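You operate a simulated robot arm through the tools that you are given. There is no shell and no other tool. Be economical: measure what you need, move in short steps, check, and stop when the job is done.

You run a simulated robot arm. Do the job below in one go: nothing can be reset, and whatever is moved stays where it is left.

Task
Take the white spray bottle and put it on top of the white pack.
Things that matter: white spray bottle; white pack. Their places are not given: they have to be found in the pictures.

Only the result counts: the job must be done as asked and must still hold three seconds after the hand-in. Knocking over, shifting, dropping, spilling or breaking anything else fails it.

Robot
A 7-joint arm with a two-finger parallel gripper, fixed in place. Base frame: the origin is at the foot of the arm, x ahead of it, y to its left, z up; the work surface is at about z = 0. Readings come in mm, rad, newtons and seconds.
With the tool pointing down near the work surface it reaches from about 240 to 620 mm from the base axis. Its first joint turns from -1.152 to 1.152 rad. Payload 2.6 kg.
Tool frame: the origin (TCP) lies between the finger pads and is the grasp point; the fingertips stand 30 mm ahead of it; z points along the fingers, y is the line along which they close. The gripper opens to 94 mm. The fingers are 28 mm wide and 10 mm thick; the gripper's body (50 by 96 mm) begins 55 mm behind the TCP.
Orientation is that of the tool frame in the base frame, as a unit quaternion [w, x, y, z]. With the fingers straight down and closing along the base's y, the tool's x points along the base's -x, its y along +y and its z along -z.

Tools
- The arm moves only by the tool drive_tool. Its argument "targets" is one flat list of numbers, 7 for each row, row after row: the shift along the tool's x, y, z in units of 250 mm (1.0 is 250 mm), then the turn, a rotation vector about the tool's x, y, z in units of 60 degrees (1.0 is 60 degrees), then the finger opening in mm, from 0 to 94. In form: [x, y, z, ax, ay, az, hand, x, y, z, ax, ay, az, hand, ...]. A call has 1 to 20 rows; each row is the pose to reach, as a shift and turn from the pose commanded when the call began, along the tool's axes at that moment. A call with a number of a shift or a turn outside -1 to 1 is refused whole. Each row takes 0.2 s and may step no farther than 50 mm and 0.15 rad from the row before; otherwise, or with a gripper value out of range, the whole call is refused. A pose out of reach is approached as far as the arm can. The call stops where the force on the tool passes 40 N (or 10 N more than at its start, if that is more) or the arm is blocked; 0.2 s more then pass. Each finger travels about 72 mm/s and halts on what it meets, pressing with about 25 N; the grip force reading is that of the motor and also rises with nothing between the fingers. The clock runs only during rows and for 0.2 s after the last one: add rows that repeat a pose to give the fingers time. The reply holds the time, the measured pose of the TCP, the force on the tool along the base axes, the opening and the grip force, in the units named above and with some noise.
- Cameras (640 x 400 px; columns grow to the right, rows downward): "scene" is fixed at [28.4, 437.1, 549.5]; the picture's right is [-0.79, -0.61, 0.00], its down [-0.43, 0.56, -0.71] and it looks along [0.43, -0.56, -0.71] (base axes); focal length 230 px, centre (320, 200). "wrist" rides on the gripper at [76, 14, -103] in the tool frame; the picture's right is [-0.18, 0.98, 0.00], its down [-0.75, -0.14, -0.64] and it looks along [-0.63, -0.12, 0.77] (tool axes); focal length 243 px, centre (320, 200).
- capture(camera): a new picture of that camera. The clock stands still meanwhile.
- pixel_to_xyz(camera, pixels): for up to 12 pixels [column, row] of the newest picture of that camera ("zoom" is the newest enlarged one), the place [x, y, z] in the base frame of the surface seen there, good to about 3 mm. The clock stands still meanwhile.
- zoom(camera, box): a new picture of the part [left, top, right, bottom] of that camera's present view, enlarged. The clock stands still meanwhile.
- hand_in(): hands the job in; it is judged then, once.

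Keep the steps short. Do not move on a guess: measure, check each grasp and each placing, and mend mistakes. In all there are 60 turns and 20 pictures (those below and enlarged ones count). Leave the gripper open and the arm clear of the work at the hand-in unless told otherwise, and finish with a single line.

The tools are called after "Request:" by a JSON object that holds its "name" and its "arguments". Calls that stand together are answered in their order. drive_tool: Moves the arm, as the interface text tells. Its arguments: {"type":"object","properties":{"targets":{"type":"array"}},"required":["targets"]} The other tools are called the same way: capture (camera) takes a picture; pixel_to_xyz (camera, pixels) gives the place of the surface under pixels of a picture; zoom (camera, box) takes an enlarged picture of a part of a camera's view; hand_in () hands the job in.

At the start:

```text
t: 0.0
position: [276.0, 263.0, 376.4]
ee_rot: [0.0, 0.0, 1.0, 0.0]
force: [0.3, -0.4, -0.2]
gripper_width: 93.9
finger_force: 0.1
```

scene: 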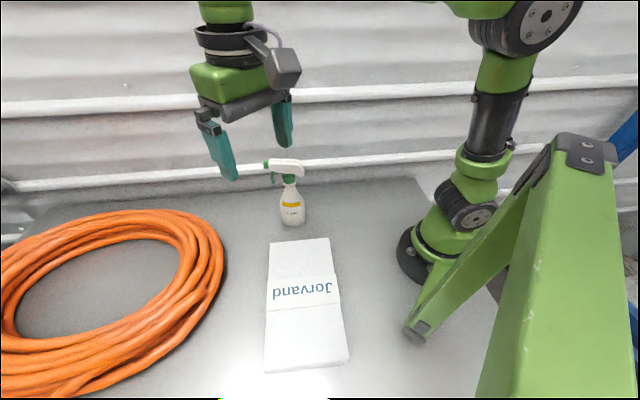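
wrist: 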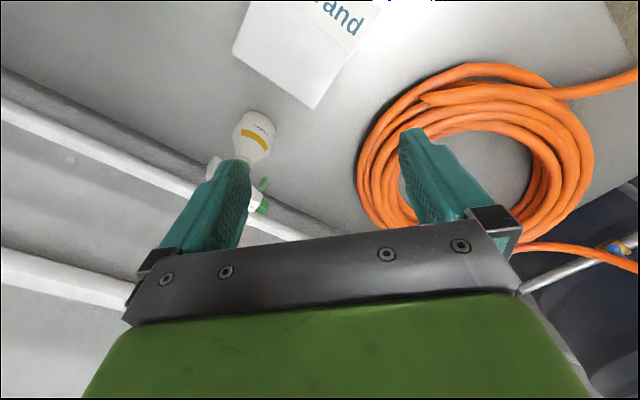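

The bottle stands near scene pixel (291,200), and the pack is near (303,305). I'll zoom in on the bottle and measure points on the pack.

Request:
{"name": "zoom", "arguments": {"camera": "scene", "box": [240, 140, 352, 240]}}

Request:
{"name": "pixel_to_xyz", "arguments": {"camera": "scene", "pixels": [[271, 243], [328, 239], [267, 368], [346, 360], [303, 270], [303, 340], [292, 205], [292, 220], [288, 168], [268, 164], [250, 220], [340, 220]]}}

```text
4.00 times, centred on (296, 190) of scene
```

zoom: 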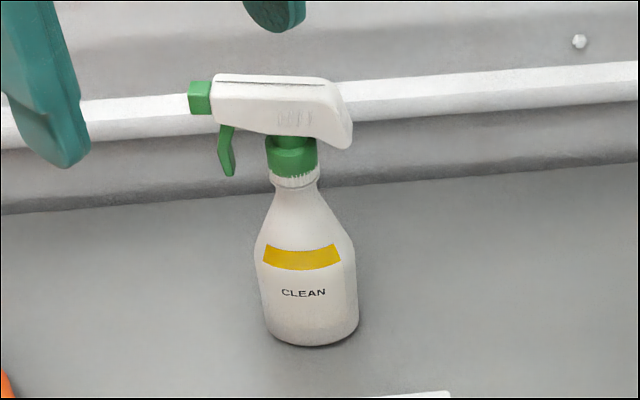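

```text
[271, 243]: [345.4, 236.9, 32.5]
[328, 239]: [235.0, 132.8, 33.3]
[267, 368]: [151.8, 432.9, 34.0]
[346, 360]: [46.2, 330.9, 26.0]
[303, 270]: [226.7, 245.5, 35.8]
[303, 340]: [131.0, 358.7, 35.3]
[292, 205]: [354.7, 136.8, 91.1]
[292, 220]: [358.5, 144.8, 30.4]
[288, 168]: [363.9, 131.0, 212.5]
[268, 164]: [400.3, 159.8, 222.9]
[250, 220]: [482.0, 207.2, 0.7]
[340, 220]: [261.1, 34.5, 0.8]
```

Next I'll measure points on the bottle in the zoom, from the trigger head down to the base.

Request:
{"name": "pixel_to_xyz", "arguments": {"camera": "zoom", "pixels": [[200, 98], [235, 80], [320, 82], [345, 130], [293, 160], [295, 182], [295, 215], [262, 290], [310, 300], [354, 300], [312, 343], [228, 160]]}}

Request:
{"name": "pixel_to_xyz", "arguments": {"camera": "scene", "pixels": [[300, 238], [340, 300], [267, 300], [307, 366], [345, 345], [250, 330], [303, 305]]}}

```text
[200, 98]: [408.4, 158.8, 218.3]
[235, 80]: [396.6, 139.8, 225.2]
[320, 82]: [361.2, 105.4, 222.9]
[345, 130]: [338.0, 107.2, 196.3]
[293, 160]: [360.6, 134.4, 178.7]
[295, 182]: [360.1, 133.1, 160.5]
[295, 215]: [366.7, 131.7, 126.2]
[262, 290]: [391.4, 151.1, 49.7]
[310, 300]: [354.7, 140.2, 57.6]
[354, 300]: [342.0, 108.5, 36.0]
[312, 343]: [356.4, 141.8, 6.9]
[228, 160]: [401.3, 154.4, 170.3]
```

```text
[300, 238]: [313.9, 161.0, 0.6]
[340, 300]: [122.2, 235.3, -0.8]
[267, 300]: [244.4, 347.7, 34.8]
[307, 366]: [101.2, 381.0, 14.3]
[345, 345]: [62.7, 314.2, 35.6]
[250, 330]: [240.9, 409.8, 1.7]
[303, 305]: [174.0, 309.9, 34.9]
```

The bottle is about 225 mm tall. Its neck is near (370,124) and the nozzle points about 42° from +x toward +y. The pack's top is at z≈35. A top-down grip across the spray head looks right, so I'll move high above the bottle, turn about 42° and look with the wrist camera.

Request:
{"name": "drive_tool", "arguments": {"targets": [-0.0627, -0.0933, 0, 0, 0, -0.117, 94, -0.1253, -0.1867, 0, 0, 0, -0.233, 94, -0.188, -0.28, 0, 0, 0, -0.35, 94, -0.2507, -0.3733, 0, 0, 0, -0.467, 94, -0.3133, -0.4667, 0, 0, 0, -0.583, 94, -0.376, -0.56, 0, 0, 0, -0.7, 94, -0.376, -0.56, 0, 0, 0, -0.7, 94]}}

Request:
{"name": "capture", "arguments": {"camera": "wrist"}}

```text
t: 1.6
position: [370.6, 125.2, 377.0]
ee_rot: [0.001, -0.359, 0.933, 0.001]
force: [0.7, 0.3, 0.4]
gripper_width: 93.9
finger_force: 0.2
```

```text
16 pictures are left
```

wrist: 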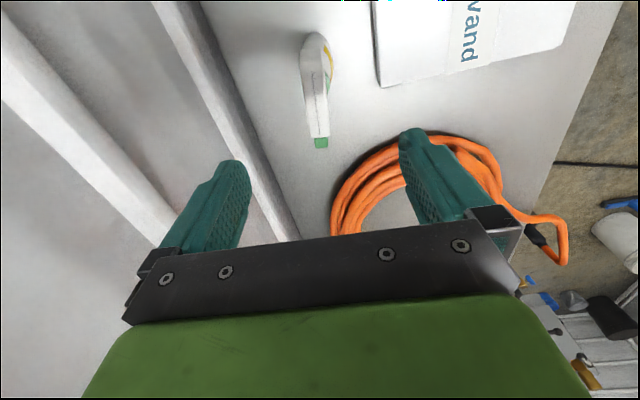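

The spray head shows at about (317,90) with the green nozzle at (321,142). I'll zoom in on it.

Request:
{"name": "zoom", "arguments": {"camera": "wrist", "box": [270, 20, 366, 160]}}

Request:
{"name": "pixel_to_xyz", "arguments": {"camera": "wrist", "pixels": [[321, 142], [309, 120], [326, 120], [318, 120], [305, 80], [324, 80], [314, 80], [303, 55], [314, 55], [315, 36], [331, 60], [316, 100]]}}

```text
2.86 times, centred on (318, 90) of wrist
```

zoom: 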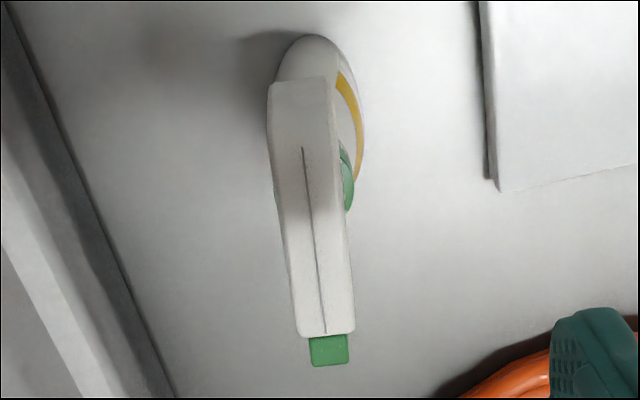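

```text
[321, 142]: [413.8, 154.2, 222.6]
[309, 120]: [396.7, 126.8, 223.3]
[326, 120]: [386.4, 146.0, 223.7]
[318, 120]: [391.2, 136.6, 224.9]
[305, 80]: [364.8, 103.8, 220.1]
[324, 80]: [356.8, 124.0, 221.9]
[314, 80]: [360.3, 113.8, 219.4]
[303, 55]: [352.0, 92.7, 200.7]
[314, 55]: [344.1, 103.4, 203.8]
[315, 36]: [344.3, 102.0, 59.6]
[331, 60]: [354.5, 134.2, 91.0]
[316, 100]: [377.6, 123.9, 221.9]
```

The head is about 22 mm wide and its axis lies at about 36.5°. The neck centre is at about (373,123). Before going down I'll check how close the wall and pipe at the left of the wrist picture are.

Request:
{"name": "pixel_to_xyz", "arguments": {"camera": "wrist", "pixels": [[270, 200], [245, 150], [215, 90], [185, 30], [150, 100], [60, 120]]}}

Request:
{"name": "pixel_to_xyz", "arguments": {"camera": "scene", "pixels": [[340, 155], [340, 175], [250, 165], [400, 150], [340, 92]]}}

```text
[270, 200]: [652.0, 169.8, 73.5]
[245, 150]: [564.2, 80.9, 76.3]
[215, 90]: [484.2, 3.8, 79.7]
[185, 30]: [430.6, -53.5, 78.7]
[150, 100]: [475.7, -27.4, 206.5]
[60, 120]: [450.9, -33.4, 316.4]
```

```text
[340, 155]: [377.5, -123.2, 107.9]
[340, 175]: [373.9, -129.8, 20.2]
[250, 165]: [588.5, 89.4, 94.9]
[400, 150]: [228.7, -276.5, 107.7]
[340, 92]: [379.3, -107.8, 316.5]
```

The wall is about 165 mm beyond the bottle, so there's room. I'll correct the turn by 5.5°, centre, and come down to z≈270 first.

Request:
{"name": "drive_tool", "arguments": {"targets": [-0.006, -0.01, 0.1, 0, 0, 0.05, 94, -0.006, -0.01, 0.25, 0, 0, 0.092, 94, -0.006, -0.01, 0.42, 0, 0, 0.092, 94, -0.006, -0.01, 0.42, 0, 0, 0.092, 94]}}

Request:
{"name": "capture", "arguments": {"camera": "wrist"}}

```text
t: 2.6
position: [371.3, 123.5, 271.3]
ee_rot: [0.0, -0.314, 0.949, 0.0]
force: [-0.4, -0.6, -0.4]
gripper_width: 94.1
finger_force: 0.1
```

```text
14 pictures are left
```

wrist: 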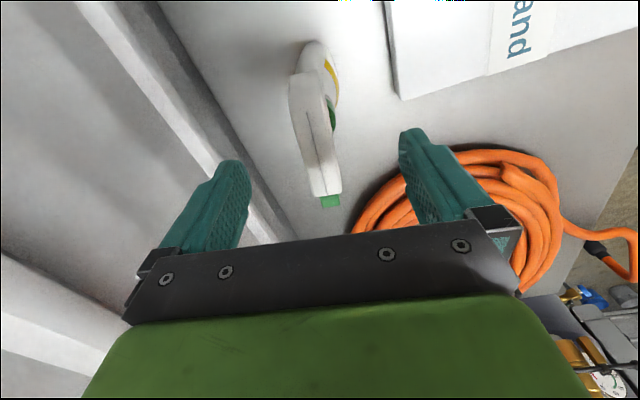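

The head sits between the fingers. I'll re-measure its centreline from here.

Request:
{"name": "pixel_to_xyz", "arguments": {"camera": "wrist", "pixels": [[293, 100], [323, 100], [308, 100], [303, 130], [333, 130], [312, 180], [338, 180], [326, 202], [334, 115], [330, 80]]}}

```text
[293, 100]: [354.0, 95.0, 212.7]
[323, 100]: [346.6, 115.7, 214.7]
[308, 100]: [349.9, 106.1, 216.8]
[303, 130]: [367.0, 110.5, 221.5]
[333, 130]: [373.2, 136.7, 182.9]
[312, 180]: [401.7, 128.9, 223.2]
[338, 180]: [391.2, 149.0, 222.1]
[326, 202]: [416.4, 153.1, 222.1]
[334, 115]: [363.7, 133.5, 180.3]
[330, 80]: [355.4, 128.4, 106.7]
```

The head centreline is about 2 mm from the tool centre, so I'll correct that and go down to z≈219. That leaves the tips at about 189, just above the wider collar. Then I'll close.

Request:
{"name": "drive_tool", "arguments": {"targets": [0, -0.008, 0.1, 0, 0, 0, 94, 0, -0.008, 0.209, 0, 0, 0, 94, 0, -0.008, 0.209, 0, 0, 0, 94, 0, -0.008, 0.209, 0, 0, 0, 60, 0, -0.008, 0.209, 0, 0, 0, 30, 0, -0.008, 0.209, 0, 0, 0, 0, 0, -0.008, 0.209, 0, 0, 0, 0, 0, -0.008, 0.209, 0, 0, 0, 0, 0, -0.008, 0.209, 0, 0, 0, 0]}}

Request:
{"name": "zoom", "arguments": {"camera": "scene", "box": [220, 100, 380, 240]}}

```text
t: 4.6
position: [372.9, 122.5, 218.4]
ee_rot: [0.0, -0.313, 0.95, 0.0]
force: [0.9, 0.4, 0.4]
gripper_width: 28.3
finger_force: 25.3
```

```text
2.86 times, centred on (300, 170) of scene
```

zoom: 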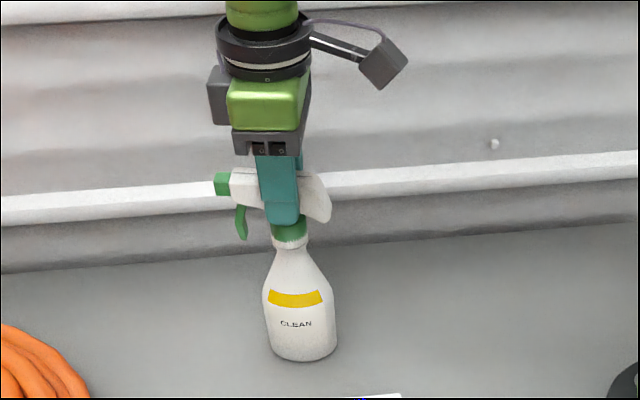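

The grip is at 28 mm and the bottle still stands upright. I'll lift it straight up about 80 mm, then check the bottle and look at the pack's top.

Request:
{"name": "drive_tool", "arguments": {"targets": [0, 0, -0.04, 0, 0, 0, 0, 0, 0, -0.1, 0, 0, 0, 0, 0, 0, -0.2, 0, 0, 0, 0, 0, 0, -0.32, 0, 0, 0, 0, 0, 0, -0.32, 0, 0, 0, 0]}}

Request:
{"name": "zoom", "arguments": {"camera": "scene", "box": [200, 60, 400, 240]}}

Request:
{"name": "zoom", "arguments": {"camera": "scene", "box": [220, 225, 400, 385]}}

```text
t: 5.8
position: [374.8, 122.4, 299.3]
ee_rot: [0.0, -0.312, 0.95, 0.0]
force: [-0.3, -0.2, -4.1]
gripper_width: 28.1
finger_force: 25.4
```

```text
2.22 times, centred on (300, 150) of scene
```

zoom: 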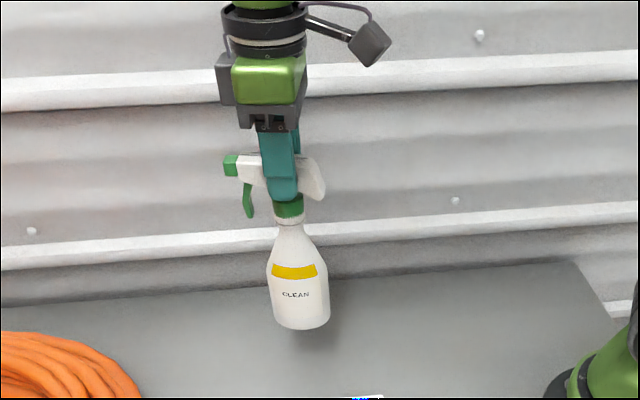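

```text
2.50 times, centred on (310, 305) of scene
```

zoom: 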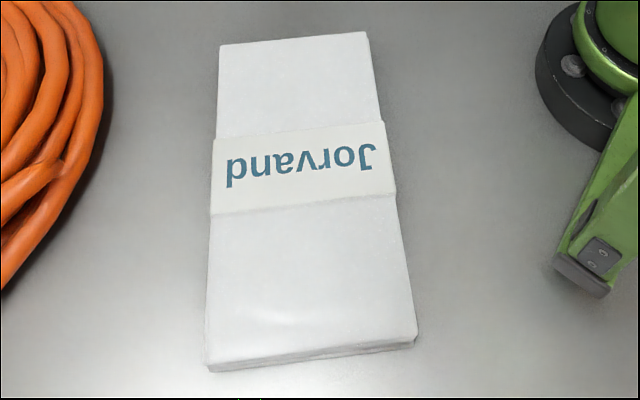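

The bottle is held with a load of about 4 N and hangs upright. The pack has a band around its middle, so I'll measure how high the band and the plain areas are.

Request:
{"name": "pixel_to_xyz", "arguments": {"camera": "zoom", "pixels": [[295, 60], [250, 90], [340, 90], [295, 125], [230, 150], [300, 140], [370, 140], [230, 200], [300, 205], [380, 185], [300, 225], [300, 290]]}}

Request:
{"name": "pixel_to_xyz", "arguments": {"camera": "zoom", "pixels": [[222, 48], [363, 36], [208, 352], [414, 330], [300, 172], [240, 170], [360, 180]]}}

```text
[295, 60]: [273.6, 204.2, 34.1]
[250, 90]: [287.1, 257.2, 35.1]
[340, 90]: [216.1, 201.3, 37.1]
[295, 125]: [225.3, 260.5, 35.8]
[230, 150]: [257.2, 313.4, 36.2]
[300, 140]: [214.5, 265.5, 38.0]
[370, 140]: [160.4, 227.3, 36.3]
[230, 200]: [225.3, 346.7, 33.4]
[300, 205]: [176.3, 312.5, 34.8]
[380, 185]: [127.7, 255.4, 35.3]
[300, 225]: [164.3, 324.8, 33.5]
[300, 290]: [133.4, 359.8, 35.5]
```

```text
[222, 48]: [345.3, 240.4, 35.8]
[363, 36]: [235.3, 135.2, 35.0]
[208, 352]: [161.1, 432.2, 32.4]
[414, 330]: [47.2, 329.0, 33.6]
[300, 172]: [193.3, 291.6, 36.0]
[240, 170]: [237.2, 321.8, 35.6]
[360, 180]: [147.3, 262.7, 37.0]
```

The pack's top is flat at z≈35.5, and the band is centred near (195,288) and about 60 mm wide. I'll carry the bottle at this height to (196,287), turning 7° to line up with the pack.

Request:
{"name": "drive_tool", "arguments": {"targets": [0.011, 0.06, 0, 0, 0, -0.007, 0, 0.034, 0.18, 0, 0, 0, -0.022, 0, 0.062, 0.325, 0, 0, 0, -0.04, 0, 0.09, 0.47, 0, 0, 0, -0.058, 0, 0.118, 0.62, 0, 0, 0, -0.076, 0, 0.147, 0.77, 0, 0, 0, -0.094, 0, 0.17, 0.89, 0, 0, 0, -0.11, 0, 0.182, 0.954, 0, 0, 0, -0.117, 0, 0.182, 0.954, 0, 0, 0, -0.117, 0]}}

Request:
{"name": "capture", "arguments": {"camera": "scene"}}

```text
t: 7.8
position: [195.1, 287.8, 299.1]
ee_rot: [0.0, -0.371, 0.929, 0.0]
force: [0.0, -0.3, -3.7]
gripper_width: 28.3
finger_force: 25.0
```

```text
10 pictures are left
```

scene: 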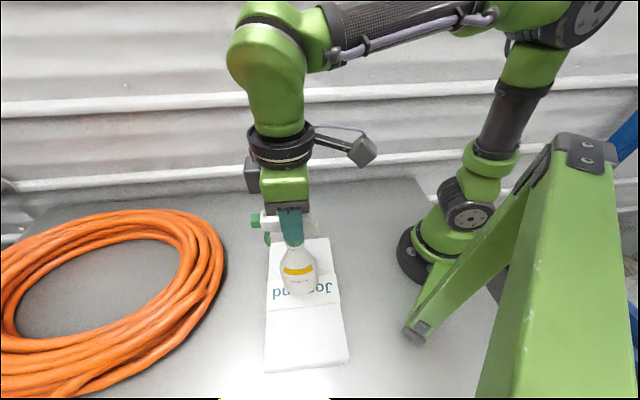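

The bottle hangs over the middle of the band. Contact should come at TCP z≈254, so I'll lower to about 257 first.

Request:
{"name": "drive_tool", "arguments": {"targets": [0, 0, 0.05, 0, 0, 0, 0, 0, 0, 0.11, 0, 0, 0, 0, 0, 0, 0.15, 0, 0, 0, 0, 0, 0, 0.168, 0, 0, 0, 0, 0, 0, 0.168, 0, 0, 0, 0]}}

Request:
{"name": "zoom", "arguments": {"camera": "scene", "box": [240, 200, 360, 320]}}

```text
t: 9.0
position: [193.5, 286.3, 255.9]
ee_rot: [0.001, -0.371, 0.929, 0.001]
force: [-0.6, 0.1, -4.4]
gripper_width: 28.4
finger_force: 25.0
```

```text
3.33 times, centred on (300, 260) of scene
```

zoom: 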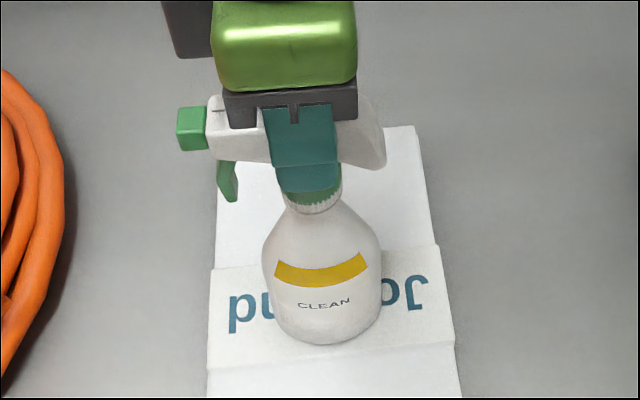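

There's no contact yet, as the force is still about -4 N. I'll go down another 1.5 mm and watch the force.

Request:
{"name": "drive_tool", "arguments": {"targets": [0, 0, 0.003, 0, 0, 0, 0, 0, 0, 0.006, 0, 0, 0, 0, 0, 0, 0.006, 0, 0, 0, 0]}}

```text
t: 9.8
position: [195.6, 287.3, 254.6]
ee_rot: [0.0, -0.371, 0.929, 0.0]
force: [-0.5, 0.3, -3.6]
gripper_width: 28.4
finger_force: 24.7
```

Still hanging free, so another 1.5 mm.

Request:
{"name": "drive_tool", "arguments": {"targets": [0, 0, 0.003, 0, 0, 0, 0, 0, 0, 0.006, 0, 0, 0, 0, 0, 0, 0.006, 0, 0, 0, 0]}}

```text
t: 10.6
position: [194.8, 287.1, 255.0]
ee_rot: [0.002, -0.371, 0.929, 0.001]
force: [-1.2, -3.1, 17.4]
gripper_width: 28.3
finger_force: 24.9
```

It's in contact and pressing about 20 N. I'll ease back up 0.75 mm to shed the load, then open slowly.

Request:
{"name": "drive_tool", "arguments": {"targets": [0, 0, -0.003, 0, 0, 0, 0, 0, 0, -0.003, 0, 0, 0, 0]}}

```text
t: 11.2
position: [196.1, 287.0, 255.1]
ee_rot: [0.001, -0.371, 0.928, 0.001]
force: [2.8, 1.1, 6.5]
gripper_width: 28.7
finger_force: 24.8
```

The press is light now. I'll open to 94 mm in place.

Request:
{"name": "drive_tool", "arguments": {"targets": [0, 0, -0.001, 0, 0, 0, 29, 0, 0, -0.001, 0, 0, 0, 36, 0, 0, -0.001, 0, 0, 0, 50, 0, 0, -0.001, 0, 0, 0, 75, 0, 0, -0.001, 0, 0, 0, 94, 0, 0, -0.001, 0, 0, 0, 94, 0, 0, -0.001, 0, 0, 0, 94]}}

Request:
{"name": "zoom", "arguments": {"camera": "scene", "box": [240, 200, 360, 320]}}

```text
t: 12.8
position: [195.0, 287.6, 255.1]
ee_rot: [0.0, -0.37, 0.929, -0.001]
force: [0.3, 0.8, -1.0]
gripper_width: 94.1
finger_force: 0.1
```

```text
3.33 times, centred on (300, 260) of scene
```

zoom: 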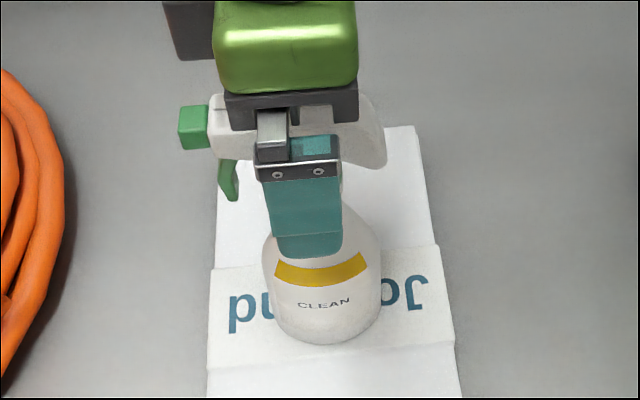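

It's released and the bottle stands still. I'll raise the arm 150 mm straight up and then check.

Request:
{"name": "drive_tool", "arguments": {"targets": [0, 0, -0.06, 0, 0, 0, 94, 0, 0, -0.18, 0, 0, 0, 94, 0, 0, -0.34, 0, 0, 0, 94, 0, 0, -0.48, 0, 0, 0, 94, 0, 0, -0.6, 0, 0, 0, 94, 0, 0, -0.6, 0, 0, 0, 94]}}

Request:
{"name": "capture", "arguments": {"camera": "scene"}}

```text
t: 14.2
position: [196.6, 286.3, 407.0]
ee_rot: [0.0, -0.371, 0.929, 0.0]
force: [0.3, -0.5, 0.2]
gripper_width: 93.7
finger_force: 0.1
```

```text
7 pictures are left
```

scene: 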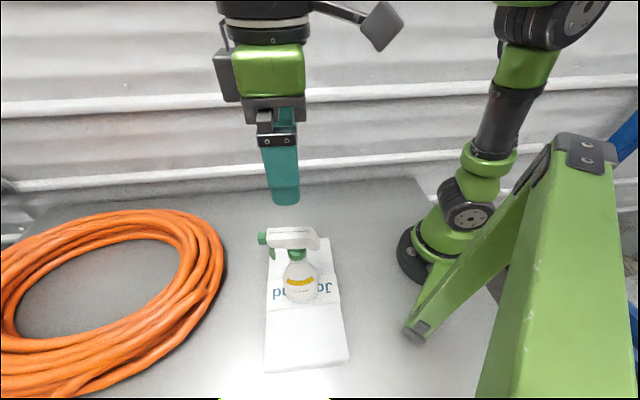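

The bottle stands upright in the middle of the pack, the pack hasn't moved, the gripper is open and the arm is clear. I'll hand in.

Request:
{"name": "hand_in", "arguments": {}}

```text
The job is handed in.
```

The white spray bottle is standing upright on top of the white pack, and the job is handed in.
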